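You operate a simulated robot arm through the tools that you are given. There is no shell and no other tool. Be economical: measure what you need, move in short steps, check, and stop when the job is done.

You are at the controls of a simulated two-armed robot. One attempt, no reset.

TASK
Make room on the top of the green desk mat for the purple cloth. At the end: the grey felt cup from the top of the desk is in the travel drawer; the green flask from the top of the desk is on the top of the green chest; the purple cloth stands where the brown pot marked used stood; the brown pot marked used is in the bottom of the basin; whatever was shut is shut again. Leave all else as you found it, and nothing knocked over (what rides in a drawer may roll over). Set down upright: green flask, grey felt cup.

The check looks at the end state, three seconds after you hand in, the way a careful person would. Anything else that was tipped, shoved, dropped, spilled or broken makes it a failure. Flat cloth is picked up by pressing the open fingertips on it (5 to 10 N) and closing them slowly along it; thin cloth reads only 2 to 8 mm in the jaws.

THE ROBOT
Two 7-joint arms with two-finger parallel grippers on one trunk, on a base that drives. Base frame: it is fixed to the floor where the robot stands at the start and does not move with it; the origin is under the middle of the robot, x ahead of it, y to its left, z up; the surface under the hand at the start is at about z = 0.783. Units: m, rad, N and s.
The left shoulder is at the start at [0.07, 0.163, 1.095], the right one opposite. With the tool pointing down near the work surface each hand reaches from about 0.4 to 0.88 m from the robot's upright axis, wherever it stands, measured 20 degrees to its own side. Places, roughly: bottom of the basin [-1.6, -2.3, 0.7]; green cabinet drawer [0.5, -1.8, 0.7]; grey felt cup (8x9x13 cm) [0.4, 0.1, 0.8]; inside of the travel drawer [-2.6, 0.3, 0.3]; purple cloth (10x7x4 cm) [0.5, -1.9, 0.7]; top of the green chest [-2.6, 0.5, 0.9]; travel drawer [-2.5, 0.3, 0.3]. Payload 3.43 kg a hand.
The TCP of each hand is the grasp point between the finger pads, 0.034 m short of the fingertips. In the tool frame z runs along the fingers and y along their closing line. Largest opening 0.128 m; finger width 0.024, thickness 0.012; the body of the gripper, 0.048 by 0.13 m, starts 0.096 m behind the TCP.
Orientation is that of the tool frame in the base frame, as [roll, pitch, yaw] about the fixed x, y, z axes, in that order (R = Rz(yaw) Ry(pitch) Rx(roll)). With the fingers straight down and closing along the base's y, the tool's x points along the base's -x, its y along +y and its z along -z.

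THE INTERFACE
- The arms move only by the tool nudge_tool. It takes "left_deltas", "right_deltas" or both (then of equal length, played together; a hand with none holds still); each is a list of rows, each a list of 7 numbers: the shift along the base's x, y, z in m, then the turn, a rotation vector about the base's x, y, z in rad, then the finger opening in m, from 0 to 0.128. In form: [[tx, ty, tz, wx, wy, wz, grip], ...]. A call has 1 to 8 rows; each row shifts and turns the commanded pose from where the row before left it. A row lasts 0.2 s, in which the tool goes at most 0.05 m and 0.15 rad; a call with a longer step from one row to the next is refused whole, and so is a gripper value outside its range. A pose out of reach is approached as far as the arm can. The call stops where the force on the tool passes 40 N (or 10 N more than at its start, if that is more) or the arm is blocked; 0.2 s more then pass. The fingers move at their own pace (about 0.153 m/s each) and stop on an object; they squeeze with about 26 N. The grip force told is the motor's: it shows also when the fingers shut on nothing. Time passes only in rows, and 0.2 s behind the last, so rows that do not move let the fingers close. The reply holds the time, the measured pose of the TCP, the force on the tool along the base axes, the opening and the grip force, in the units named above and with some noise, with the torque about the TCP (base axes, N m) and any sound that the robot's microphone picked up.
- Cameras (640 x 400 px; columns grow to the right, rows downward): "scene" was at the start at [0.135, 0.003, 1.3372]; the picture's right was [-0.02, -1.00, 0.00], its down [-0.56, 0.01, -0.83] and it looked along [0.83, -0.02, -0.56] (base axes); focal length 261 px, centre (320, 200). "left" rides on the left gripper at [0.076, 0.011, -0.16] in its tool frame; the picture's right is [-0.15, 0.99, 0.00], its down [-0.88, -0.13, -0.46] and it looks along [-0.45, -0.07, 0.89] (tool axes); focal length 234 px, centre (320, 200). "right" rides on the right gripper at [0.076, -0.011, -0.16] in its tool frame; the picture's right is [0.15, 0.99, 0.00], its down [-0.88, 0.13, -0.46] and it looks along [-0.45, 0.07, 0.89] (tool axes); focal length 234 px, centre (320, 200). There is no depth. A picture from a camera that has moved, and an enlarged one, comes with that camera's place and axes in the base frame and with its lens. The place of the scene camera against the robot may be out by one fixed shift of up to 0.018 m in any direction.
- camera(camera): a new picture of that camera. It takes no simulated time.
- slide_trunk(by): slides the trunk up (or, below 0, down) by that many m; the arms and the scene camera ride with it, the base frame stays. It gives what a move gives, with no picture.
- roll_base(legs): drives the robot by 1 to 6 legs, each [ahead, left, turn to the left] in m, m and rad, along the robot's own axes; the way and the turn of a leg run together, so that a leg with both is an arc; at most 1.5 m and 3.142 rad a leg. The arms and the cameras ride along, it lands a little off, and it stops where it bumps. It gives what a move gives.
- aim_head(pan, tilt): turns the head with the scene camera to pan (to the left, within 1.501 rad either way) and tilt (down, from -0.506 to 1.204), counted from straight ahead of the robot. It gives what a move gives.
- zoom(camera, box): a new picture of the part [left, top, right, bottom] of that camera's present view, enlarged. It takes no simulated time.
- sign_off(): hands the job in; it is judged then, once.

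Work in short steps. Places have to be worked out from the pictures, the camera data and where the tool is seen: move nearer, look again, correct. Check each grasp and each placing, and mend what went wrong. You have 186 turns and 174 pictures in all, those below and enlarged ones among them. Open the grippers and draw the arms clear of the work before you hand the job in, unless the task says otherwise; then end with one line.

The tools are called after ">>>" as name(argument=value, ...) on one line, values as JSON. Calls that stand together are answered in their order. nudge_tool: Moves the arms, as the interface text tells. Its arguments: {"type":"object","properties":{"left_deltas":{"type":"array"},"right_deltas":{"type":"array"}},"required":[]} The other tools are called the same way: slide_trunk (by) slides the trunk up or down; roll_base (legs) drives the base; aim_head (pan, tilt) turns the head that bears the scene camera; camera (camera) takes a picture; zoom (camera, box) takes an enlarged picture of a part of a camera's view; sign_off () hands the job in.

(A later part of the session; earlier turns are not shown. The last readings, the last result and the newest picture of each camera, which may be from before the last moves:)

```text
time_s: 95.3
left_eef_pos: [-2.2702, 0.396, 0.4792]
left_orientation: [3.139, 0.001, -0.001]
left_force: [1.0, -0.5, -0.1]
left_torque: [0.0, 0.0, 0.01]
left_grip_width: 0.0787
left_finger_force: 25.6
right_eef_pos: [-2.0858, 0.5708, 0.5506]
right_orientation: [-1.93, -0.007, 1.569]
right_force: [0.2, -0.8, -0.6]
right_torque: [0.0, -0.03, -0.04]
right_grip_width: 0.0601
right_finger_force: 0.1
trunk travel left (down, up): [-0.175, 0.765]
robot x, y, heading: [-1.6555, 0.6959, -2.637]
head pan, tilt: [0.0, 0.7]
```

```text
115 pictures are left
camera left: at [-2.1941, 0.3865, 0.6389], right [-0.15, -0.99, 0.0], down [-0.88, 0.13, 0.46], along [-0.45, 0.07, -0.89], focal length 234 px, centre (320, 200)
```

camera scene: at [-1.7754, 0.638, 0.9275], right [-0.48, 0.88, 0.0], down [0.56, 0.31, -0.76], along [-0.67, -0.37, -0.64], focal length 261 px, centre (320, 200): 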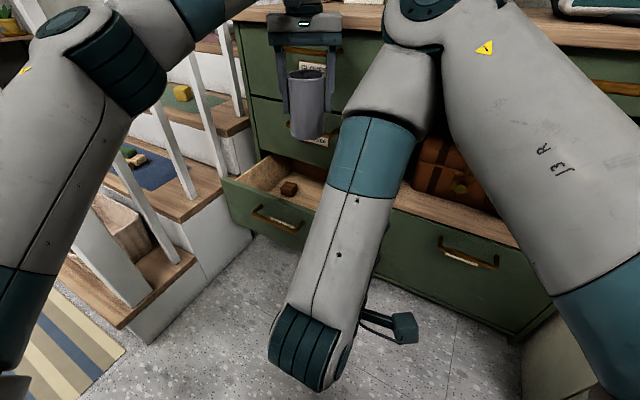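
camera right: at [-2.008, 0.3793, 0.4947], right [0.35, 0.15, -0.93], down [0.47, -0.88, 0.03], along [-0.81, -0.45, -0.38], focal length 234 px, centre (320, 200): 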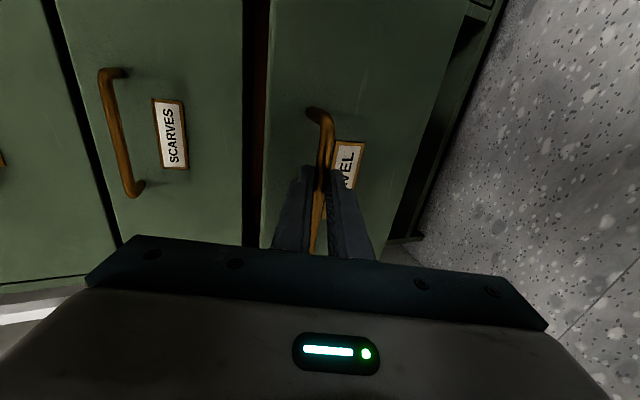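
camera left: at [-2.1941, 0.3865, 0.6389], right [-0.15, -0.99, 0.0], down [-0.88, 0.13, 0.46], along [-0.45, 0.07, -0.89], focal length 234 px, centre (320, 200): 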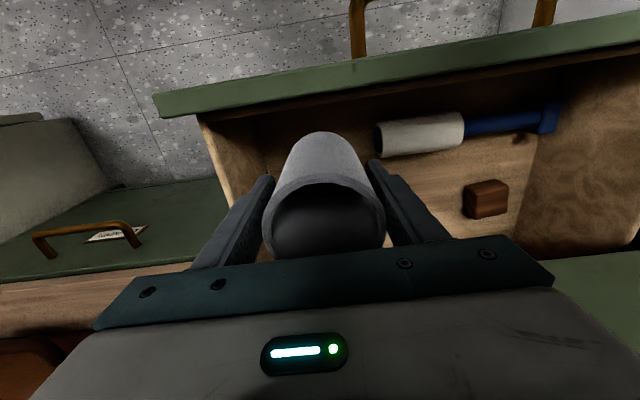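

Still no contact, and the alignment is good. I'll continue down in small steps.

>>> nudge_tool(left_deltas=[[0, 0, -0.01, 0, 0, 0, 0.06], [0, 0, -0.01, 0, 0, 0, 0.06], [0, 0, 0, 0, 0, 0, 0.06]])

>>> nudge_tool(left_deltas=[[0, 0, -0.006, 0, 0, 0, 0.06], [0, 0, -0.006, 0, 0, 0, 0.06], [0, 0, 0, 0, 0, 0, 0.06]])

```text
time_s: 96.1
left_eef_pos: [-2.2693, 0.3984, 0.4584]
left_orientation: [3.138, 0.0, -0.001]
left_force: [0.2, -0.5, -0.4]
left_torque: [0.03, 0.01, -0.02]
left_grip_width: 0.078
left_finger_force: 26.4
right_eef_pos: [-2.0866, 0.5706, 0.5498]
right_orientation: [-1.929, -0.006, 1.568]
right_force: [0.4, 0.4, 0.1]
right_torque: [-0.01, 0.01, 0.01]
right_grip_width: 0.06
right_finger_force: 0.0
trunk travel left (down, up): [-0.175, 0.765]
robot x, y, heading: [-1.6513, 0.6982, -2.636]
head pan, tilt: [0.0, 0.7]
```

```text
time_s: 96.9
left_eef_pos: [-2.2706, 0.3965, 0.4472]
left_orientation: [-3.14, 0.001, -0.002]
left_force: [0.7, 0.7, -0.7]
left_torque: [0.0, -0.05, -0.01]
left_grip_width: 0.0784
left_finger_force: 25.9
right_eef_pos: [-2.0859, 0.5712, 0.549]
right_orientation: [-1.928, -0.007, 1.57]
right_force: [0.6, -0.4, -0.6]
right_torque: [0.02, -0.02, 0.02]
right_grip_width: 0.06
right_finger_force: 0.0
trunk travel left (down, up): [-0.175, 0.765]
robot x, y, heading: [-1.6532, 0.6943, -2.631]
head pan, tilt: [0.0, 0.7]
```

No contact yet at TCP z = 0.447. I'll keep going.

>>> nudge_tool(left_deltas=[[0, 0, -0.006, 0, 0, 0, 0.06], [0, 0, -0.006, 0, 0, 0, 0.06], [0, 0, 0, 0, 0, 0, 0.06]])

>>> nudge_tool(left_deltas=[[0, 0, -0.006, 0, 0, 0, 0.06], [0, 0, -0.004, 0, 0, 0, 0.06], [0, 0, 0, 0, 0, 0, 0.06]])

>>> camera(camera="left")

```text
time_s: 97.7
left_eef_pos: [-2.2699, 0.3963, 0.4347]
left_orientation: [3.141, -0.001, 0.0]
left_force: [-0.6, 0.7, -0.7]
left_torque: [0.01, 0.0, 0.0]
left_grip_width: 0.0783
left_finger_force: 26.7
right_eef_pos: [-2.0851, 0.5716, 0.5494]
right_orientation: [-1.931, -0.007, 1.57]
right_force: [-1.5, 1.2, -0.5]
right_torque: [0.01, 0.05, -0.01]
right_grip_width: 0.06
right_finger_force: 0.2
trunk travel left (down, up): [-0.175, 0.765]
robot x, y, heading: [-1.6518, 0.698, -2.638]
head pan, tilt: [0.0, 0.7]
```

```text
time_s: 98.5
left_eef_pos: [-2.27, 0.396, 0.4252]
left_orientation: [3.139, 0.001, 0.0]
left_force: [0.0, 0.0, -0.5]
left_torque: [0.01, -0.01, 0.04]
left_grip_width: 0.0782
left_finger_force: 25.6
right_eef_pos: [-2.0868, 0.5701, 0.549]
right_orientation: [-1.93, -0.007, 1.569]
right_force: [-1.0, -0.6, -0.3]
right_torque: [0.01, 0.01, -0.01]
right_grip_width: 0.0601
right_finger_force: 0.0
trunk travel left (down, up): [-0.175, 0.765]
robot x, y, heading: [-1.6531, 0.6976, -2.634]
head pan, tilt: [0.0, 0.7]
```

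```text
114 pictures are left
camera left: at [-2.1941, 0.3865, 0.5853], right [-0.15, -0.99, 0.0], down [-0.88, 0.13, 0.46], along [-0.45, 0.07, -0.89], focal length 234 px, centre (320, 200)
```

left: 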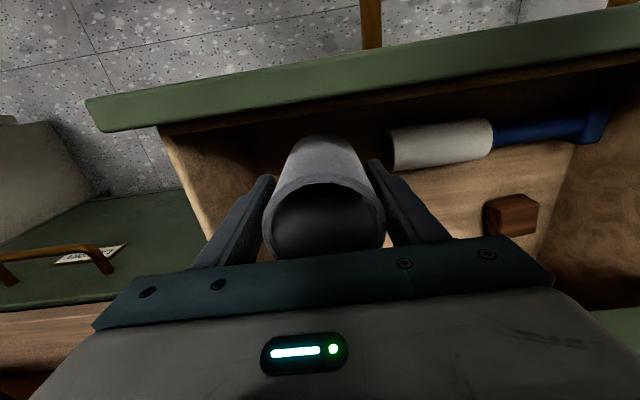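

It's close to the floor of the drawer now. I'll continue in small steps.

>>> nudge_tool(left_deltas=[[0, 0, -0.005, 0, 0, 0, 0.06], [0, 0, -0.005, 0, 0, 0, 0.06], [0, 0, 0, 0, 0, 0, 0.06]])

>>> nudge_tool(left_deltas=[[0, 0, -0.004, 0, 0, 0, 0.06], [0, 0, -0.004, 0, 0, 0, 0.06], [0, 0, 0, 0, 0, 0, 0.06]])

```text
time_s: 99.3
left_eef_pos: [-2.2701, 0.3966, 0.4149]
left_orientation: [3.14, 0.001, -0.001]
left_force: [0.4, 0.6, -0.9]
left_torque: [-0.02, -0.02, 0.02]
left_grip_width: 0.0783
left_finger_force: 26.7
right_eef_pos: [-2.0851, 0.5716, 0.5495]
right_orientation: [-1.931, -0.005, 1.568]
right_force: [-0.7, -0.9, 0.6]
right_torque: [-0.01, 0.02, -0.03]
right_grip_width: 0.0601
right_finger_force: 0.1
trunk travel left (down, up): [-0.175, 0.765]
robot x, y, heading: [-1.6512, 0.7003, -2.632]
head pan, tilt: [0.0, 0.7]
```

```text
time_s: 100.1
left_eef_pos: [-2.2712, 0.3969, 0.4076]
left_orientation: [3.139, -0.001, -0.002]
left_force: [-0.5, -0.4, 0.0]
left_torque: [0.0, 0.03, -0.01]
left_grip_width: 0.0781
left_finger_force: 26.1
right_eef_pos: [-2.0854, 0.5706, 0.5497]
right_orientation: [-1.931, -0.007, 1.57]
right_force: [0.5, -0.9, 0.3]
right_torque: [0.03, -0.01, 0.0]
right_grip_width: 0.06
right_finger_force: 0.1
trunk travel left (down, up): [-0.175, 0.765]
robot x, y, heading: [-1.6513, 0.6976, -2.632]
head pan, tilt: [0.0, 0.7]
```

Still no contact. I'll go a few millimetres more per call.

>>> nudge_tool(left_deltas=[[0, 0, -0.004, 0, 0, 0, 0.06], [0, 0, -0.004, 0, 0, 0, 0.06], [0, 0, 0, 0, 0, 0, 0.06]])

>>> nudge_tool(left_deltas=[[0, 0, -0.004, 0, 0, 0, 0.06], [0, 0, -0.004, 0, 0, 0, 0.06], [0, 0, 0, 0, 0, 0, 0.06]])

>>> camera(camera="left")

```text
time_s: 100.9
left_eef_pos: [-2.2713, 0.3979, 0.3989]
left_orientation: [3.139, 0.0, -0.001]
left_force: [0.5, -1.0, -0.1]
left_torque: [-0.03, 0.0, 0.02]
left_grip_width: 0.0779
left_finger_force: 26.3
right_eef_pos: [-2.0853, 0.5706, 0.5489]
right_orientation: [-1.929, -0.009, 1.568]
right_force: [-0.8, -0.2, 0.4]
right_torque: [-0.03, -0.03, 0.04]
right_grip_width: 0.06
right_finger_force: 0.1
trunk travel left (down, up): [-0.175, 0.765]
robot x, y, heading: [-1.6514, 0.6988, -2.636]
head pan, tilt: [0.0, 0.7]
```

```text
time_s: 101.7
left_eef_pos: [-2.271, 0.3983, 0.3915]
left_orientation: [3.139, 0.0, -0.001]
left_force: [-0.7, -0.3, 0.1]
left_torque: [0.0, 0.0, -0.02]
left_grip_width: 0.078
left_finger_force: 26.1
right_eef_pos: [-2.0866, 0.5718, 0.5491]
right_orientation: [-1.929, -0.005, 1.569]
right_force: [-0.3, 0.3, 0.6]
right_torque: [-0.01, -0.04, 0.02]
right_grip_width: 0.0599
right_finger_force: 0.1
trunk travel left (down, up): [-0.175, 0.765]
robot x, y, heading: [-1.6494, 0.6967, -2.638]
head pan, tilt: [0.0, 0.7]
```

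```text
113 pictures are left
camera left: at [-2.1941, 0.3865, 0.5507], right [-0.15, -0.99, 0.0], down [-0.88, 0.13, 0.46], along [-0.45, 0.07, -0.89], focal length 234 px, centre (320, 200)
```

left: 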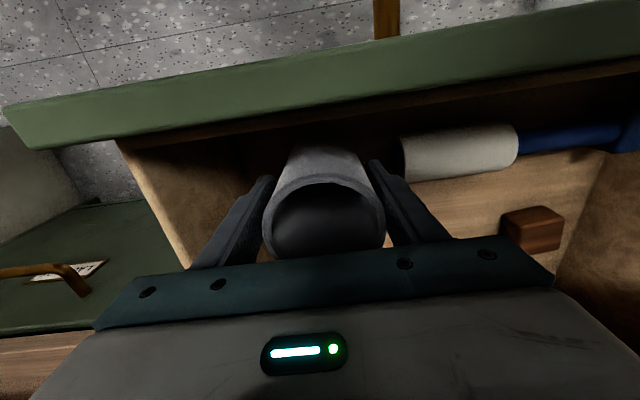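

The cup's lower end looks shorter in view. I'll zoom to see whether that's shadow or contact.

>>> zoom(camera="left", box=[220, 100, 460, 270])

```text
2.35 times, centred on (340, 185) of left
camera zoom: at [-2.1941, 0.3865, 0.5507], right [-0.15, -0.99, 0.0], down [-0.88, 0.13, 0.46], along [-0.45, 0.07, -0.89], focal length 551 px, centre (273, 235)
```

zoom: 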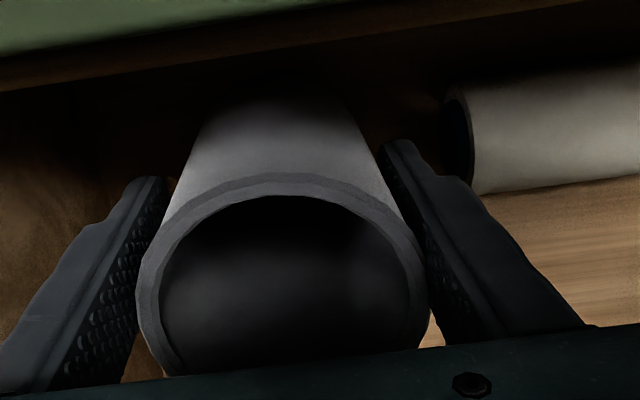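

It's only shadow, and there's still air below the cup. I'll continue lowering.

>>> nudge_tool(left_deltas=[[0, 0, -0.004, 0, 0, 0, 0.06], [0, 0, -0.004, 0, 0, 0, 0.06], [0, 0, 0, 0, 0, 0, 0.06]])

>>> nudge_tool(left_deltas=[[0, 0, -0.004, 0, 0, 0, 0.06], [0, 0, -0.003, 0, 0, 0, 0.06], [0, 0, 0, 0, 0, 0, 0.06]])

>>> zoom(camera="scene", box=[210, 60, 410, 260])

```text
time_s: 102.5
left_eef_pos: [-2.2706, 0.3971, 0.3824]
left_orientation: [3.139, 0.0, -0.002]
left_force: [-0.3, 0.8, -1.0]
left_torque: [0.01, 0.0, -0.01]
left_grip_width: 0.0782
left_finger_force: 26.0
right_eef_pos: [-2.0867, 0.5719, 0.5483]
right_orientation: [-1.931, -0.007, 1.57]
right_force: [-0.3, 0.4, 0.1]
right_torque: [0.0, 0.0, -0.01]
right_grip_width: 0.06
right_finger_force: 0.0
trunk travel left (down, up): [-0.175, 0.765]
robot x, y, heading: [-1.6506, 0.7004, -2.635]
head pan, tilt: [0.0, 0.7]
```

```text
time_s: 103.3
left_eef_pos: [-2.2702, 0.3978, 0.3793]
left_orientation: [3.14, 0.004, -0.001]
left_force: [-0.5, -0.4, 22.9]
left_torque: [0.05, 0.14, -0.06]
left_grip_width: 0.0782
left_finger_force: 26.1
right_eef_pos: [-2.0843, 0.5704, 0.5509]
right_orientation: [-1.928, -0.005, 1.57]
right_force: [0.5, -0.5, -0.5]
right_torque: [-0.01, 0.01, 0.02]
right_grip_width: 0.0599
right_finger_force: 0.1
trunk travel left (down, up): [-0.175, 0.765]
robot x, y, heading: [-1.653, 0.6967, -2.64]
head pan, tilt: [0.0, 0.7]
```

```text
2.00 times, centred on (310, 160) of scene
camera zoom: at [-1.7735, 0.6387, 0.9282], right [-0.48, 0.88, 0.0], down [0.56, 0.31, -0.77], along [-0.67, -0.37, -0.64], focal length 523 px, centre (340, 280)
```

zoom: 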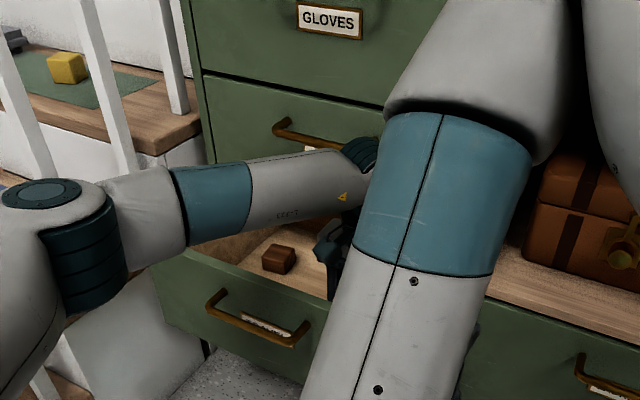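

Contact came at z = 0.38, so the drawer floor is at about 0.295, matching the given height. I'll ease up, open just enough, and rise.

>>> nudge_tool(left_deltas=[[0, 0, 0.003, 0, 0, 0, 0.06], [0, 0, 0, 0, 0, 0, 0.08], [0, 0, 0, 0, 0, 0, 0.088], [0, 0, 0, 0, 0, 0, 0.093], [0, 0, 0, 0, 0, 0, 0.093]])

>>> zoom(camera="left", box=[220, 100, 460, 270])

```text
time_s: 104.5
left_eef_pos: [-2.2704, 0.3967, 0.3798]
left_orientation: [3.14, -0.001, -0.002]
left_force: [0.5, -0.3, 0.2]
left_torque: [0.0, -0.03, 0.0]
left_grip_width: 0.0933
left_finger_force: 0.0
right_eef_pos: [-2.0863, 0.572, 0.5495]
right_orientation: [-1.93, -0.006, 1.568]
right_force: [0.1, 0.8, -0.8]
right_torque: [0.01, -0.01, -0.02]
right_grip_width: 0.0602
right_finger_force: 0.0
trunk travel left (down, up): [-0.175, 0.765]
robot x, y, heading: [-1.6518, 0.7029, -2.63]
head pan, tilt: [0.0, 0.7]
```

```text
2.35 times, centred on (340, 185) of left
camera zoom: at [-2.1938, 0.3865, 0.5385], right [-0.15, -0.99, 0.0], down [-0.88, 0.13, 0.46], along [-0.45, 0.07, -0.89], focal length 551 px, centre (273, 235)
```

zoom: 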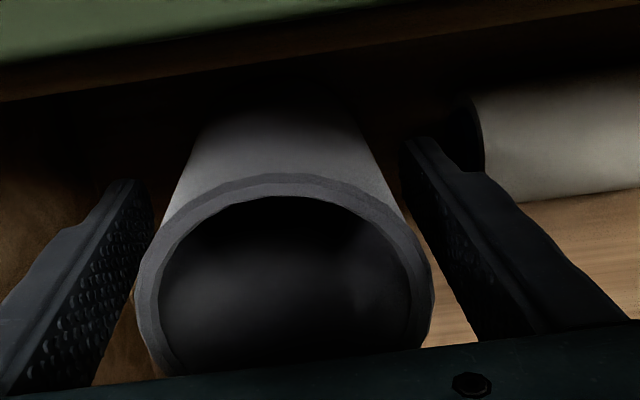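

Both pads are clear of the cup, which stands. I'll raise the left hand straight up out of the drawer.

>>> nudge_tool(left_deltas=[[0, 0, 0.015, 0, 0, 0, 0.093], [0, 0, 0.02, 0, 0, 0, 0.093], [0, 0, 0.03, 0, 0, 0, 0.093], [0, 0, 0.04, 0, 0, 0, 0.093], [0, 0, 0.04, 0, 0, 0, 0.093], [0, 0, 0.045, 0, 0, 0, 0.093], [0, 0, 0.045, 0, 0, 0, 0.093], [0, 0, 0.045, 0, 0, 0, 0.093]])

>>> camera(camera="left")

>>> camera(camera="scene")

```text
time_s: 106.3
left_eef_pos: [-2.2701, 0.3988, 0.6598]
left_orientation: [3.14, -0.001, -0.001]
left_force: [-0.1, 0.3, 0.7]
left_torque: [0.03, -0.03, -0.01]
left_grip_width: 0.0932
left_finger_force: 0.1
right_eef_pos: [-2.085, 0.5713, 0.5484]
right_orientation: [-1.931, -0.007, 1.568]
right_force: [0.0, 0.0, 0.8]
right_torque: [-0.01, -0.05, 0.01]
right_grip_width: 0.0599
right_finger_force: 0.0
trunk travel left (down, up): [-0.175, 0.765]
robot x, y, heading: [-1.6511, 0.6962, -2.634]
head pan, tilt: [0.0, 0.7]
```

```text
109 pictures are left
camera left: at [-2.194, 0.387, 0.82], right [-0.15, -0.99, 0.0], down [-0.88, 0.13, 0.46], along [-0.45, 0.07, -0.89], focal length 234 px, centre (320, 200)
```

left: 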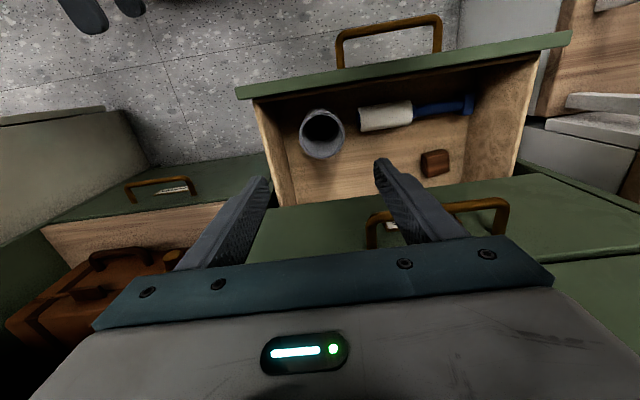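

```text
108 pictures are left
camera scene: at [-1.7748, 0.6382, 0.9276], right [-0.48, 0.88, 0.0], down [0.56, 0.31, -0.76], along [-0.67, -0.37, -0.64], focal length 261 px, centre (320, 200)
```

scene: 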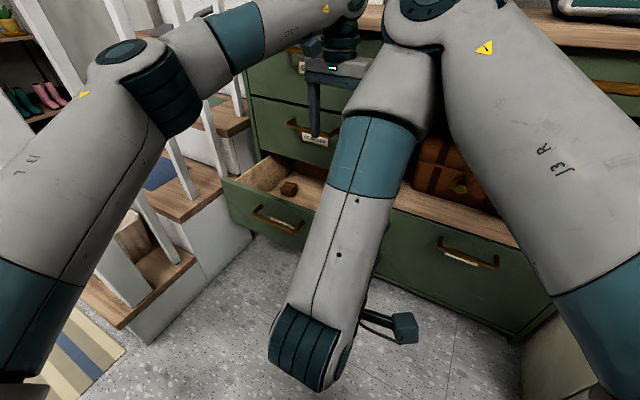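

The cup stands upright in the drawer. I'll withdraw the left hand up and back along the way it came, then use the right hand to push the drawer shut.

>>> nudge_tool(left_deltas=[[0.02, -0.005, 0.045, 0, 0, 0.06, 0.093], [0.035, -0.01, 0.035, 0, 0, 0.06, 0.093], [0.045, -0.011, 0.02, 0, 0, 0.06, 0.093], [0.045, -0.011, 0.02, 0, 0, 0.06, 0.093], [0.045, -0.011, 0.02, 0, 0, 0.06, 0.093], [0.045, -0.011, 0.02, 0, 0, 0.06, 0.093], [0.045, -0.011, 0.02, 0, 0, 0.06, 0.093], [0.045, -0.01, 0.02, 0, 0, 0.08, 0.093]])

>>> nudge_tool(right_deltas=[[0, -0.04, 0, 0, 0, 0, 0.06], [0, -0.04, 0, 0, 0, 0, 0.06], [0, -0.04, -0.01, 0, 0, 0, 0.06], [0, -0.04, -0.02, 0, 0, 0, 0.06], [0, -0.04, -0.02, 0, 0, 0, 0.06], [0, -0.04, -0.02, 0, 0, 0, 0.06], [0, -0.028, -0.02, 0, 0, 0, 0.06]])

>>> camera(camera="right")

>>> camera(camera="scene")

```text
refused: row 2 steps farther than a row can; nothing moved
```

```text
time_s: 107.9
left_eef_pos: [-2.2706, 0.397, 0.6605]
left_orientation: [3.139, 0.001, -0.002]
left_force: [0.2, 0.3, -0.2]
left_torque: [0.04, 0.02, 0.04]
left_grip_width: 0.0933
left_finger_force: 0.0
right_eef_pos: [-2.0903, 0.3047, 0.4599]
right_orientation: [-1.931, -0.006, 1.572]
right_force: [-0.3, 0.1, 0.6]
right_torque: [-0.01, 0.0, -0.01]
right_grip_width: 0.06
right_finger_force: 0.0
trunk travel left (down, up): [-0.175, 0.765]
robot x, y, heading: [-1.6497, 0.6992, -2.631]
head pan, tilt: [0.0, 0.7]
```

```text
107 pictures are left
camera right: at [-1.9445, 0.3803, 0.5273], right [0.35, 0.15, -0.92], down [0.47, -0.88, 0.03], along [-0.81, -0.45, -0.38], focal length 234 px, centre (320, 200)
```

right: 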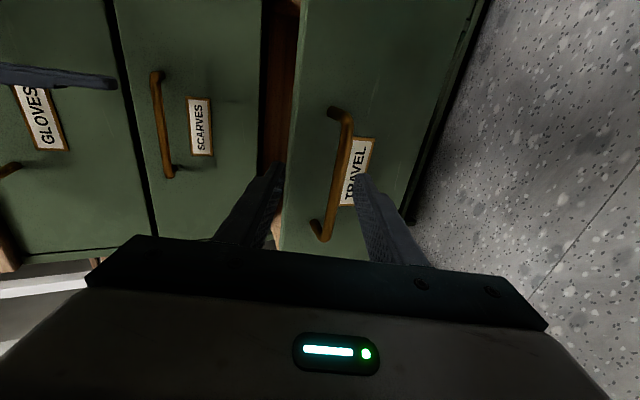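

```text
106 pictures are left
camera scene: at [-1.7751, 0.638, 0.9276], right [-0.48, 0.88, 0.0], down [0.56, 0.31, -0.76], along [-0.67, -0.37, -0.64], focal length 261 px, centre (320, 200)
```

scene: 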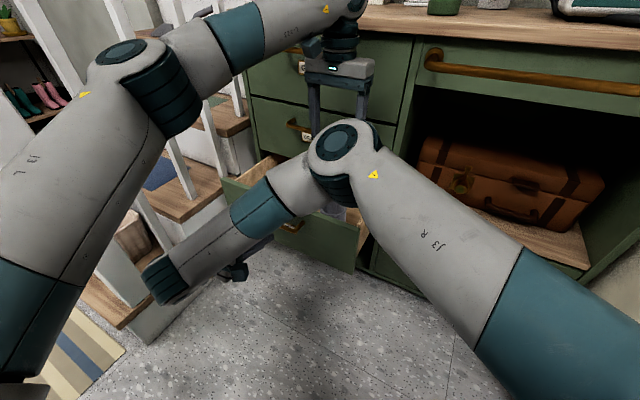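

The left call was refused (step too long), but the right hand moved safely to the handle. I'll raise and withdraw the left hand with shorter steps.

>>> nudge_tool(left_deltas=[[0, 0, 0.045, 0, 0, 0.06, 0.093], [0.01, 0, 0.045, 0, 0, 0.06, 0.093], [0.01, 0, 0.045, 0, 0, 0.06, 0.093], [0.02, -0.01, 0.04, 0, 0, 0.06, 0.093], [0.035, -0.01, 0.03, 0, 0, 0.06, 0.093], [0.042, -0.011, 0.02, 0, 0, 0.06, 0.093], [0.045, -0.011, 0, 0, 0, 0.06, 0.093], [0.045, -0.01, 0, 0, 0, 0.08, 0.093]])

>>> nudge_tool(right_deltas=[[-0.015, 0, -0.015, 0, 0, 0, 0.06], [-0.016, 0, -0.016, 0, 0, 0, 0.06], [0, 0, 0, 0, 0, 0, 0.03], [0, 0, 0, 0, 0, 0, 0], [0, 0, 0, 0, 0, 0, 0], [0, 0, 0, 0, 0, 0, 0]])

>>> camera(camera="right")

```text
time_s: 109.7
left_eef_pos: [-2.062, 0.3452, 0.8857]
left_orientation: [3.141, -0.003, 0.501]
left_force: [0.4, -0.8, -0.9]
left_torque: [-0.04, 0.02, 0.0]
left_grip_width: 0.0928
left_finger_force: 0.0
right_eef_pos: [-2.0907, 0.3047, 0.4601]
right_orientation: [-1.932, -0.006, 1.571]
right_force: [0.3, -0.2, 0.7]
right_torque: [0.01, 0.0, 0.01]
right_grip_width: 0.06
right_finger_force: 0.1
trunk travel left (down, up): [-0.175, 0.765]
robot x, y, heading: [-1.6526, 0.6979, -2.632]
head pan, tilt: [0.0, 0.7]
```

```text
time_s: 111.1
left_eef_pos: [-2.0634, 0.3455, 0.8849]
left_orientation: [3.141, 0.001, 0.501]
left_force: [0.2, 0.2, 1.2]
left_torque: [0.0, -0.02, 0.0]
left_grip_width: 0.093
left_finger_force: 0.1
right_eef_pos: [-2.1175, 0.3023, 0.4282]
right_orientation: [-1.931, -0.004, 1.569]
right_force: [0.7, -0.8, -5.0]
right_torque: [-0.84, -0.14, -0.15]
right_grip_width: 0.0117
right_finger_force: 45.2
trunk travel left (down, up): [-0.175, 0.765]
robot x, y, heading: [-1.6509, 0.6966, -2.638]
head pan, tilt: [0.0, 0.7]
```

```text
105 pictures are left
camera right: at [-1.9719, 0.3787, 0.4952], right [0.35, 0.15, -0.92], down [0.47, -0.88, 0.03], along [-0.81, -0.45, -0.38], focal length 234 px, centre (320, 200)
```

right: 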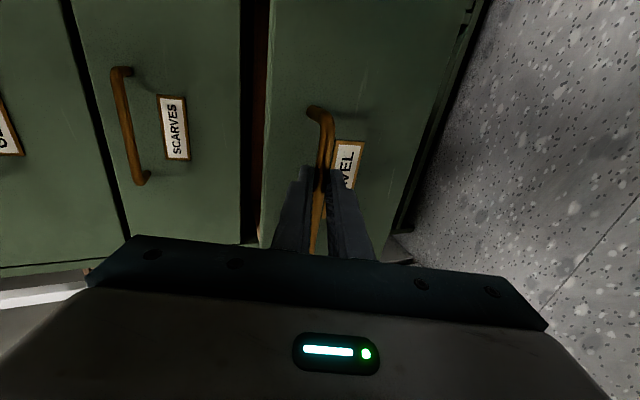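

The handle is gripped again. I'll push the drawer in slowly by about 0.19 m, so the cup stays standing.

>>> nudge_tool(right_deltas=[[-0.01, 0, 0, 0, 0, 0, 0], [-0.014, 0, 0, 0, 0, 0, 0], [-0.014, 0, 0, 0, 0, 0, 0], [-0.014, 0, 0, 0, 0, 0, 0], [-0.014, 0, 0, 0, 0, 0, 0], [-0.014, 0, 0, 0, 0, 0, 0], [-0.014, 0, 0, 0, 0, 0, 0], [-0.012, 0, 0, 0, 0, 0, 0]])

>>> nudge_tool(right_deltas=[[-0.012, 0, 0, 0, 0, 0, 0], [-0.014, 0, 0, 0, 0, 0, 0], [-0.014, 0, 0, 0, 0, 0, 0], [-0.014, 0, 0, 0, 0, 0, 0], [-0.014, 0, 0, 0, 0, 0, 0], [-0.01, 0, 0, 0, 0, 0, 0], [-0.008, 0, 0, 0, 0, 0, 0], [-0.005, 0, 0, 0, 0, 0, 0]])

>>> camera(camera="scene")

>>> camera(camera="right")

```text
time_s: 112.9
left_eef_pos: [-2.0636, 0.3456, 0.8832]
left_orientation: [3.139, 0.0, 0.498]
left_force: [-0.6, 0.7, -0.4]
left_torque: [-0.02, -0.05, -0.01]
left_grip_width: 0.0931
left_finger_force: 0.1
right_eef_pos: [-2.2238, 0.304, 0.4282]
right_orientation: [-1.929, -0.004, 1.569]
right_force: [-1.2, -1.7, -0.5]
right_torque: [-0.63, 0.05, -0.27]
right_grip_width: 0.0117
right_finger_force: 44.7
trunk travel left (down, up): [-0.175, 0.765]
robot x, y, heading: [-1.6517, 0.7006, -2.632]
head pan, tilt: [0.0, 0.7]
```

```text
time_s: 114.8
left_eef_pos: [-2.06, 0.3458, 0.8862]
left_orientation: [-3.141, 0.001, 0.503]
left_force: [-0.1, -0.3, -0.1]
left_torque: [0.04, 0.02, 0.02]
left_grip_width: 0.0932
left_finger_force: 0.1
right_eef_pos: [-2.3083, 0.303, 0.4271]
right_orientation: [-1.934, -0.006, 1.571]
right_force: [10.5, 7.6, 10.3]
right_torque: [-0.76, 0.2, -0.35]
right_grip_width: 0.0118
right_finger_force: 44.6
trunk travel left (down, up): [-0.175, 0.765]
robot x, y, heading: [-1.6519, 0.7, -2.634]
head pan, tilt: [0.0, 0.7]
stopped in row 8 (right hand): the force on the tool passed its limit at 41 N (the readings are from after the stop); the commanded pose is now the measured one
```

```text
104 pictures are left
camera scene: at [-1.7728, 0.6392, 0.928], right [-0.48, 0.87, 0.0], down [0.56, 0.31, -0.77], along [-0.67, -0.37, -0.64], focal length 261 px, centre (320, 200)
```

scene: 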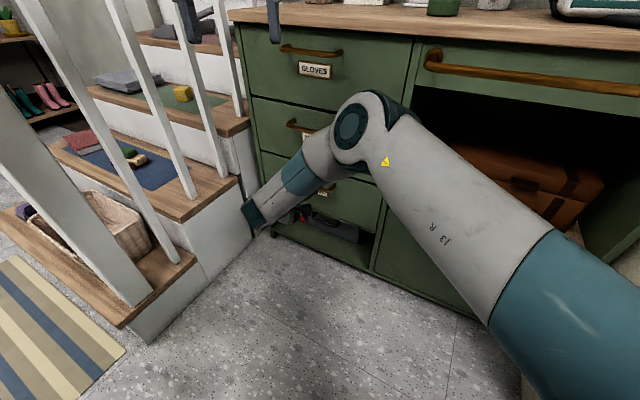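

```text
103 pictures are left
camera right: at [-2.1629, 0.3787, 0.4957], right [0.35, 0.15, -0.92], down [0.47, -0.88, 0.03], along [-0.81, -0.45, -0.38], focal length 234 px, centre (320, 200)
```

right: 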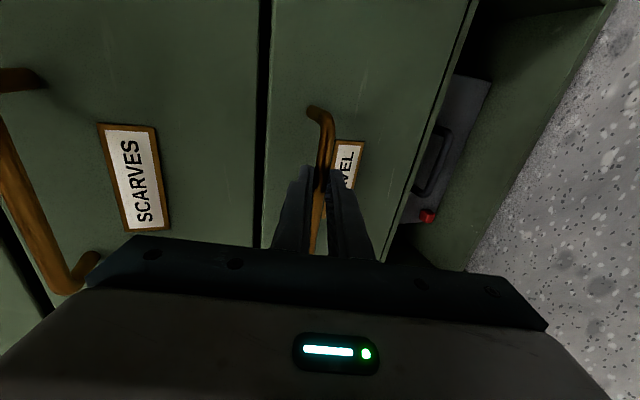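

The drawer is fully shut (same hand position as before opening). I'll release and back the right hand off along its approach path.

>>> nudge_tool(right_deltas=[[0, 0, 0, 0, 0, 0, 0.03], [0, 0, 0, 0, 0, 0, 0.06], [0, 0, 0, 0, 0, 0, 0.06], [0.025, 0, 0.01, 0, 0, 0, 0.06], [0.025, 0, 0.01, 0, 0, 0, 0.06], [0.025, 0, 0.012, 0, 0, 0, 0.06], [0.025, 0, 0.012, 0, 0, 0, 0.06]])

>>> nudge_tool(right_deltas=[[0.014, 0.025, 0.013, 0, 0, 0, 0.06], [0.014, 0.025, 0.013, 0, 0, 0, 0.06], [0.014, 0.025, 0.013, 0, 0, 0, 0.06], [0.014, 0.025, 0.013, 0, 0, 0, 0.06], [0.014, 0.025, 0.013, 0, 0, 0, 0.06], [0.014, 0.025, 0.013, 0, 0, 0, 0.06], [0.014, 0.025, 0.013, 0, 0, 0, 0.06], [0.014, 0.025, 0.013, 0, 0, 0, 0.06]])

>>> camera(camera="right")

>>> camera(camera="scene")

```text
time_s: 116.4
left_eef_pos: [-2.0615, 0.3453, 0.8838]
left_orientation: [3.14, 0.0, 0.499]
left_force: [-0.6, -0.1, 0.3]
left_torque: [0.04, 0.02, 0.04]
left_grip_width: 0.0932
left_finger_force: 0.0
right_eef_pos: [-2.2085, 0.3024, 0.4701]
right_orientation: [-1.938, -0.008, 1.57]
right_force: [0.1, -0.2, -0.1]
right_torque: [-0.01, 0.03, 0.0]
right_grip_width: 0.0601
right_finger_force: 0.0
trunk travel left (down, up): [-0.175, 0.765]
robot x, y, heading: [-1.6495, 0.6977, -2.638]
head pan, tilt: [0.0, 0.7]
```

```text
time_s: 118.2
left_eef_pos: [-2.0615, 0.3458, 0.8844]
left_orientation: [3.138, 0.001, 0.499]
left_force: [0.4, 0.1, 0.2]
left_torque: [0.01, 0.01, 0.0]
left_grip_width: 0.0931
left_finger_force: 0.0
right_eef_pos: [-2.0967, 0.5037, 0.575]
right_orientation: [-1.936, -0.009, 1.57]
right_force: [-0.6, -0.5, 0.6]
right_torque: [0.01, -0.03, 0.0]
right_grip_width: 0.0598
right_finger_force: 0.2
trunk travel left (down, up): [-0.175, 0.765]
robot x, y, heading: [-1.6543, 0.6978, -2.638]
head pan, tilt: [0.0, 0.7]
```

```text
102 pictures are left
camera right: at [-1.9518, 0.5793, 0.6435], right [0.35, 0.15, -0.92], down [0.47, -0.88, 0.03], along [-0.81, -0.45, -0.38], focal length 234 px, centre (320, 200)
```

right: 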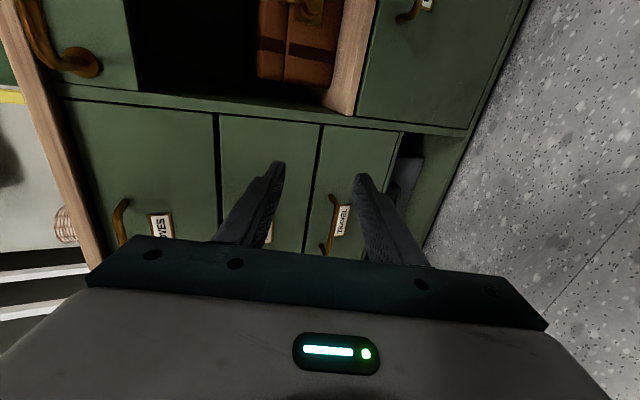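

```text
101 pictures are left
camera scene: at [-1.7742, 0.6384, 0.9276], right [-0.48, 0.87, 0.0], down [0.56, 0.31, -0.76], along [-0.67, -0.37, -0.64], focal length 261 px, centre (320, 200)
```

scene: 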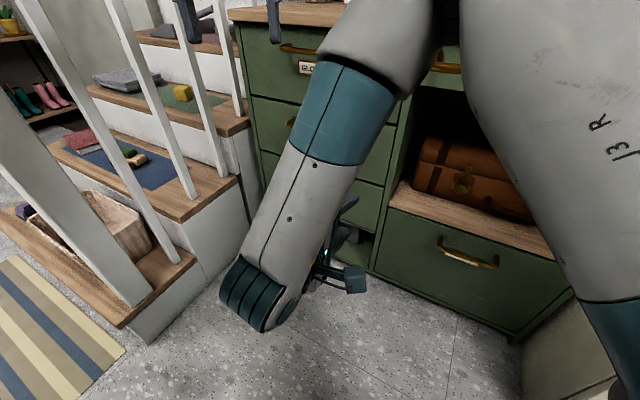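

The drawer is shut. I'll raise the trunk, back away, and then put the right hand back to pointing down.

>>> slide_trunk(by=0.4)

>>> roll_base(legs=[[-0.35, 0, 0]])

>>> nudge_tool(right_deltas=[[0, 0, 0.02, 0, -0.15, 0, 0.1], [0, 0, 0.02, 0, -0.15, 0, 0.128], [0, 0, 0.02, 0, -0.15, 0, 0.128], [0, 0, 0.02, 0, -0.15, 0, 0.128], [0, 0, 0.02, 0, -0.15, 0, 0.128], [0, 0, 0.02, 0, -0.15, 0, 0.128], [0, 0, 0.02, 0, -0.15, 0, 0.128], [0, 0, 0.02, 0, -0.15, 0, 0.128]])

>>> nudge_tool(right_deltas=[[-0.005, 0.015, 0, 0, 0, -0.134, 0.128], [-0.005, 0.015, 0, 0, 0, -0.134, 0.128], [-0.005, 0.015, 0, 0, 0, -0.134, 0.128], [-0.005, 0.015, 0, 0, 0, -0.134, 0.128], [-0.005, 0.015, 0, 0, 0, -0.134, 0.128], [-0.005, 0.015, 0, 0, 0, -0.134, 0.128], [-0.005, 0.015, 0, 0, 0, -0.134, 0.128], [-0.005, 0.015, 0, 0, 0, -0.134, 0.128]])

>>> camera(camera="scene")

```text
time_s: 122.0
left_eef_pos: [-2.0632, 0.3448, 1.2832]
left_orientation: [3.14, 0.0, 0.498]
left_force: [0.9, 0.8, 0.2]
left_torque: [0.0, -0.01, 0.0]
left_grip_width: 0.0931
left_finger_force: 0.2
right_eef_pos: [-2.0963, 0.5039, 0.9762]
right_orientation: [-1.937, -0.007, 1.571]
right_force: [-0.1, 0.4, 0.0]
right_torque: [0.05, -0.03, 0.0]
right_grip_width: 0.0603
right_finger_force: 0.2
trunk travel left (down, up): [-0.575, 0.365]
robot x, y, heading: [-1.6493, 0.7032, -2.634]
head pan, tilt: [0.0, 0.7]
```

```text
time_s: 124.3
left_eef_pos: [-1.7602, 0.515, 1.2843]
left_orientation: [3.141, -0.002, 0.497]
left_force: [0.1, -0.6, 0.8]
left_torque: [0.02, -0.02, 0.0]
left_grip_width: 0.0931
left_finger_force: 0.1
right_eef_pos: [-1.793, 0.6714, 0.974]
right_orientation: [-1.938, -0.008, 1.571]
right_force: [0.1, -0.1, 1.1]
right_torque: [0.01, 0.05, 0.03]
right_grip_width: 0.0601
right_finger_force: 0.1
trunk travel left (down, up): [-0.575, 0.365]
robot x, y, heading: [-1.3519, 0.8669, -2.637]
head pan, tilt: [0.0, 0.7]
```

```text
time_s: 126.1
left_eef_pos: [-1.761, 0.514, 1.2838]
left_orientation: [3.14, 0.0, 0.498]
left_force: [-0.6, -0.6, -0.1]
left_torque: [0.0, -0.04, -0.01]
left_grip_width: 0.0929
left_finger_force: 0.0
right_eef_pos: [-1.7962, 0.6719, 1.1347]
right_orientation: [-3.141, -0.005, 1.578]
right_force: [-0.8, -0.1, 0.2]
right_torque: [0.0, -0.07, 0.0]
right_grip_width: 0.1281
right_finger_force: 0.2
trunk travel left (down, up): [-0.575, 0.365]
robot x, y, heading: [-1.3489, 0.8649, -2.638]
head pan, tilt: [0.0, 0.7]
```

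```text
time_s: 127.9
left_eef_pos: [-1.76, 0.5141, 1.2852]
left_orientation: [3.14, 0.0, 0.498]
left_force: [-0.6, -0.6, 1.0]
left_torque: [-0.02, 0.05, 0.01]
left_grip_width: 0.0931
left_finger_force: 0.1
right_eef_pos: [-1.8346, 0.7932, 1.1355]
right_orientation: [-3.135, -0.004, 0.504]
right_force: [-0.7, 0.0, 0.9]
right_torque: [-0.03, -0.01, 0.0]
right_grip_width: 0.128
right_finger_force: 0.1
trunk travel left (down, up): [-0.575, 0.365]
robot x, y, heading: [-1.3502, 0.8718, -2.64]
head pan, tilt: [0.0, 0.7]
```

```text
100 pictures are left
camera scene: at [-1.4712, 0.8069, 1.3276], right [-0.48, 0.88, 0.0], down [0.56, 0.31, -0.77], along [-0.67, -0.37, -0.64], focal length 261 px, centre (320, 200)
```

scene: 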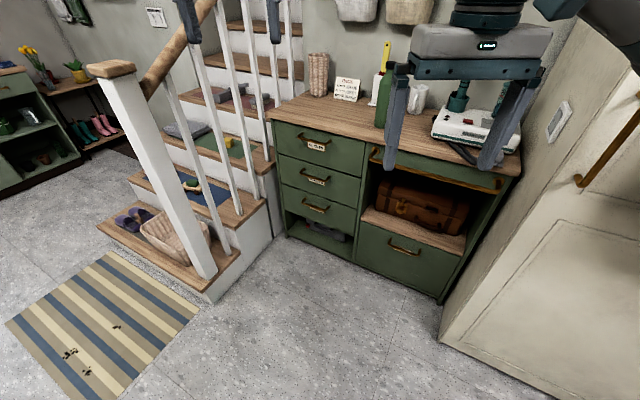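

All is tidy at the chest. I'll drive back to the desk for the pot, stopping short to check alignment.

>>> roll_base(legs=[[0, 0, 2.64], [0.65, -0.87, 0]])

>>> aim_head(pan=0.0, tilt=0.6)

>>> camera(camera="scene")

```text
time_s: 139.7
left_eef_pos: [-0.1638, 0.1079, 1.2846]
left_orientation: [-3.142, 0.0, -3.139]
left_force: [0.2, 0.3, 0.3]
left_torque: [0.02, 0.02, 0.0]
left_grip_width: 0.0931
left_finger_force: 0.1
right_eef_pos: [-0.2318, -0.1718, 1.1349]
right_orientation: [-3.138, -0.003, -3.134]
right_force: [-0.5, -0.1, -0.3]
right_torque: [-0.01, -0.01, 0.03]
right_grip_width: 0.128
right_finger_force: 0.0
trunk travel left (down, up): [-0.575, 0.365]
robot x, y, heading: [-0.6947, -0.0037, -0.001]
head pan, tilt: [0.0, 0.7]
```

```text
time_s: 140.4
left_eef_pos: [-0.1632, 0.1081, 1.2839]
left_orientation: [3.139, 0.0, -3.141]
left_force: [0.4, 0.2, 0.3]
left_torque: [0.0, 0.02, -0.02]
left_grip_width: 0.0933
left_finger_force: 0.1
right_eef_pos: [-0.2311, -0.1707, 1.1343]
right_orientation: [-3.138, -0.004, -3.135]
right_force: [-0.3, 0.1, -0.6]
right_torque: [-0.01, 0.0, -0.02]
right_grip_width: 0.1282
right_finger_force: 0.1
trunk travel left (down, up): [-0.575, 0.365]
robot x, y, heading: [-0.6944, -0.0064, 0.004]
head pan, tilt: [0.0, 0.6]
```

```text
99 pictures are left
camera scene: at [-0.5587, 0.0008, 1.3362], right [0.01, -1.0, 0.0], down [-0.57, 0.0, -0.82], along [0.82, 0.0, -0.57], focal length 261 px, centre (320, 200)
```

scene: 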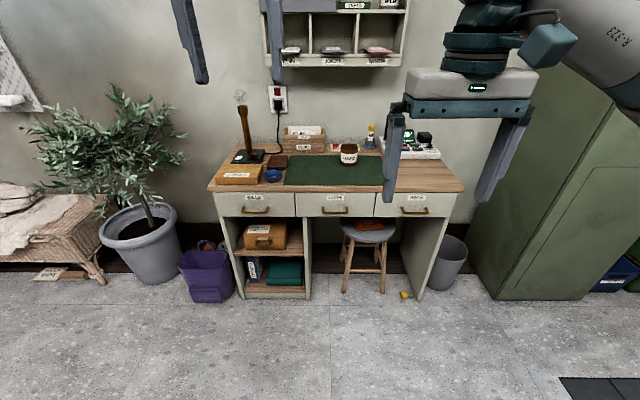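

Everything on the desk is as left. I'll tuck the left hand a little and drive up to the desk.

>>> nudge_tool(left_deltas=[[-0.02, 0.035, -0.02, 0, 0, 0, 0.093], [-0.02, 0.035, -0.02, 0, 0, 0, 0.093], [-0.02, 0.035, -0.02, 0, 0, 0, 0.093], [-0.02, 0.035, -0.02, 0, 0, 0, 0.093], [-0.02, 0.035, -0.02, 0, 0, 0, 0.093]])

>>> roll_base(legs=[[0.66, 0, 0]])

>>> camera(camera="scene")

>>> camera(camera="right")

```text
time_s: 141.6
left_eef_pos: [-0.2661, 0.285, 1.1831]
left_orientation: [-3.141, 0.002, 3.141]
left_force: [-0.8, -0.3, 0.0]
left_torque: [-0.02, -0.04, 0.0]
left_grip_width: 0.0933
left_finger_force: 0.0
right_eef_pos: [-0.2327, -0.171, 1.1342]
right_orientation: [-3.135, -0.005, -3.135]
right_force: [0.3, -1.4, -0.3]
right_torque: [-0.03, -0.01, -0.01]
right_grip_width: 0.1283
right_finger_force: 0.0
trunk travel left (down, up): [-0.575, 0.365]
robot x, y, heading: [-0.6955, -0.0086, 0.004]
head pan, tilt: [0.0, 0.6]
```

```text
time_s: 145.2
left_eef_pos: [0.391, 0.2876, 1.1837]
left_orientation: [3.139, 0.001, -3.141]
left_force: [-0.3, 0.2, -0.3]
left_torque: [0.02, 0.04, 0.04]
left_grip_width: 0.0931
left_finger_force: 0.0
right_eef_pos: [0.4241, -0.1674, 1.134]
right_orientation: [-3.137, -0.006, -3.133]
right_force: [-0.1, -0.7, 0.1]
right_torque: [-0.02, 0.0, 0.0]
right_grip_width: 0.1279
right_finger_force: 0.1
trunk travel left (down, up): [-0.575, 0.365]
robot x, y, heading: [-0.0387, -0.0019, 0.007]
head pan, tilt: [0.0, 0.6]
```

```text
98 pictures are left
camera scene: at [0.0967, 0.0045, 1.3362], right [0.01, -1.0, 0.0], down [-0.57, 0.0, -0.82], along [0.82, 0.0, -0.57], focal length 261 px, centre (320, 200)
```

scene: 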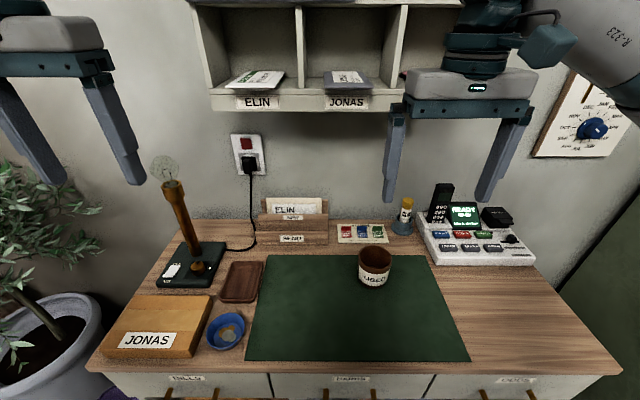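

```text
97 pictures are left
camera right: at [0.3492, -0.1789, 1.2951], right [-0.15, 0.99, 0.0], down [0.88, 0.14, 0.45], along [0.45, 0.07, -0.89], focal length 234 px, centre (320, 200)
```

right: 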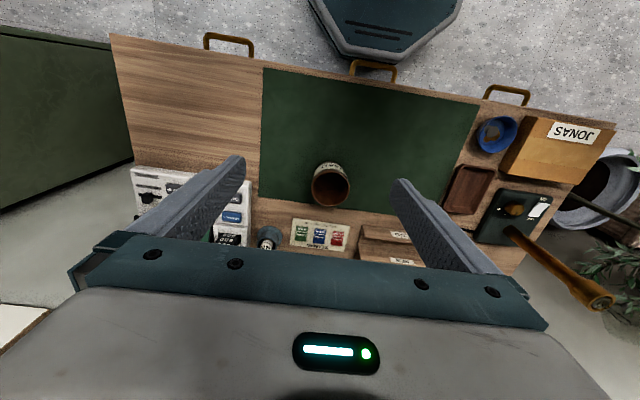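

The pot is centred at about (0.54, -0.126), rim near z = 0.857. I'll move the right hand above it and check.

>>> nudge_tool(right_deltas=[[0.03, 0.011, -0.02, 0, 0, 0, 0.115], [0.03, 0.011, -0.025, 0, 0, 0, 0.115], [0.03, 0.011, -0.03, 0, 0, 0, 0.115], [0.025, 0.008, -0.035, 0, 0, 0, 0.115], [0, 0, -0.04, 0, 0, 0, 0.115], [0, 0, -0.034, 0, 0, 0, 0.115], [0, 0, 0, 0, 0, 0, 0.115]])

>>> camera(camera="right")

>>> zoom(camera="scene", box=[280, 160, 520, 320])

```text
time_s: 146.8
left_eef_pos: [0.3907, 0.2876, 1.1841]
left_orientation: [-3.141, 0.001, 3.141]
left_force: [-1.1, 0.3, 1.0]
left_torque: [-0.01, -0.01, 0.03]
left_grip_width: 0.093
left_finger_force: 0.0
right_eef_pos: [0.5391, -0.1268, 0.9519]
right_orientation: [-3.137, -0.006, -3.132]
right_force: [-0.8, 0.2, -0.2]
right_torque: [-0.04, -0.06, 0.03]
right_grip_width: 0.1148
right_finger_force: 0.1
trunk travel left (down, up): [-0.575, 0.365]
robot x, y, heading: [-0.0357, 0.0004, 0.004]
head pan, tilt: [0.0, 0.6]
```

```text
96 pictures are left
camera right: at [0.4639, -0.1375, 1.1113], right [-0.15, 0.99, 0.0], down [0.88, 0.14, 0.45], along [0.45, 0.07, -0.89], focal length 234 px, centre (320, 200)
```

right: 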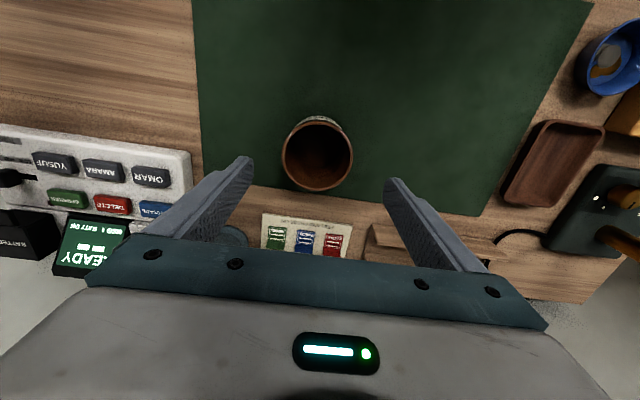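

```text
2.50 times, centred on (400, 240) of scene
camera zoom: at [0.0961, 0.0047, 1.3363], right [0.01, -1.0, 0.0], down [-0.56, 0.0, -0.83], along [0.83, 0.0, -0.56], focal length 653 px, centre (120, 100)
```

zoom: 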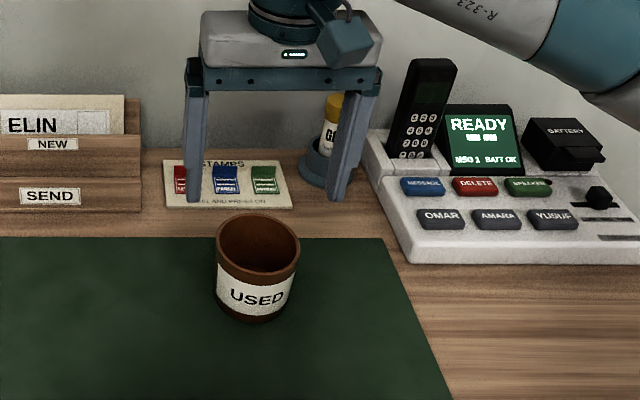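

Rim centre is at (0.537, -0.128), well aligned. I'll descend and close.

>>> nudge_tool(right_deltas=[[-0.002, -0.002, -0.03, 0, 0, 0, 0.115], [0, 0, -0.03, 0, 0, 0, 0.115], [0, 0, -0.03, 0, 0, 0, 0.115], [0, 0, -0.028, 0, 0, 0, 0.115], [0, 0, 0, 0, 0, 0, 0.1], [0, 0, 0, 0, 0, 0, 0.085], [0, 0, 0, 0, 0, 0, 0.06], [0, 0, 0, 0, 0, 0, 0.05]])

>>> camera(camera="right")

```text
time_s: 148.6
left_eef_pos: [0.3909, 0.2854, 1.1833]
left_orientation: [3.139, 0.0, -3.141]
left_force: [-0.8, -0.1, 0.8]
left_torque: [0.01, -0.01, 0.0]
left_grip_width: 0.0931
left_finger_force: 0.0
right_eef_pos: [0.5365, -0.13, 0.8336]
right_orientation: [-3.137, -0.005, -3.135]
right_force: [1.1, -2.5, 0.8]
right_torque: [0.0, -0.04, 0.03]
right_grip_width: 0.0824
right_finger_force: 26.6
trunk travel left (down, up): [-0.575, 0.365]
robot x, y, heading: [-0.036, 0.0023, 0.004]
head pan, tilt: [0.0, 0.6]
```

```text
94 pictures are left
camera right: at [0.4617, -0.1407, 0.9932], right [-0.15, 0.99, 0.0], down [0.88, 0.14, 0.45], along [0.45, 0.07, -0.89], focal length 234 px, centre (320, 200)
```

right: 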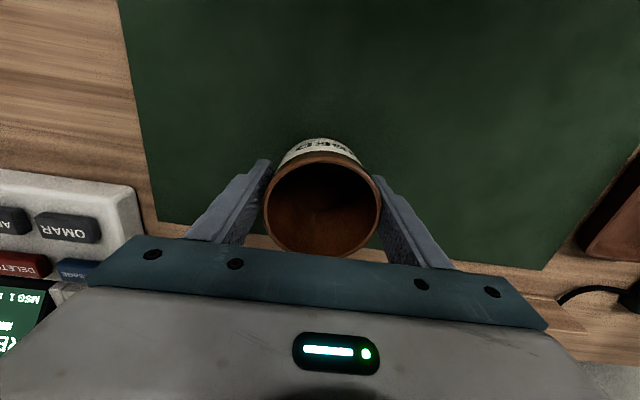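

The pot is held (8.2 cm) with its centre at (0.537, -0.129). I'll lift it.

>>> nudge_tool(right_deltas=[[0, 0, 0.025, 0, 0, 0, 0.05], [0, 0, 0.035, 0, 0, 0, 0.05], [0, 0, 0.04, 0, 0, 0, 0.05], [0, 0, 0.04, 0, 0, 0, 0.05], [0, 0, 0.045, 0, 0, 0, 0.05], [-0.03, 0, 0.03, 0, 0, 0, 0.05], [-0.04, 0, 0, 0, 0, 0, 0.05], [-0.04, 0, 0, 0, 0, 0, 0.05]])

>>> camera(camera="scene")

```text
time_s: 150.4
left_eef_pos: [0.39, 0.2871, 1.1851]
left_orientation: [3.141, -0.001, 3.142]
left_force: [0.3, -0.4, 0.7]
left_torque: [0.05, -0.01, -0.02]
left_grip_width: 0.0931
left_finger_force: 0.1
right_eef_pos: [0.426, -0.1282, 1.0485]
right_orientation: [-3.136, -0.004, -3.135]
right_force: [-0.4, 0.2, -2.0]
right_torque: [0.02, 0.0, -0.01]
right_grip_width: 0.0825
right_finger_force: 26.1
trunk travel left (down, up): [-0.575, 0.365]
robot x, y, heading: [-0.0398, 0.0019, 0.002]
head pan, tilt: [0.0, 0.6]
```

```text
93 pictures are left
camera scene: at [0.0958, 0.0046, 1.3363], right [0.01, -1.0, 0.0], down [-0.56, 0.0, -0.83], along [0.83, 0.0, -0.56], focal length 261 px, centre (320, 200)
```

scene: 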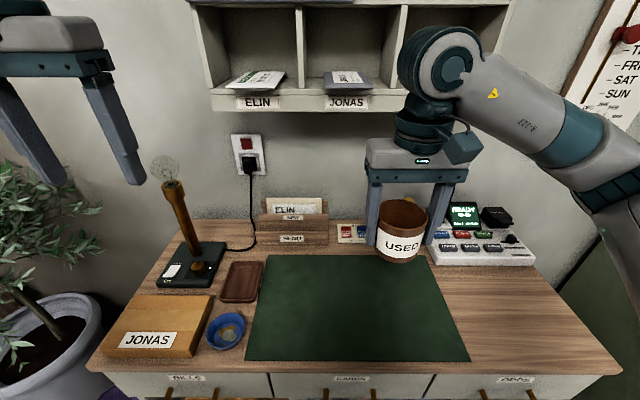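

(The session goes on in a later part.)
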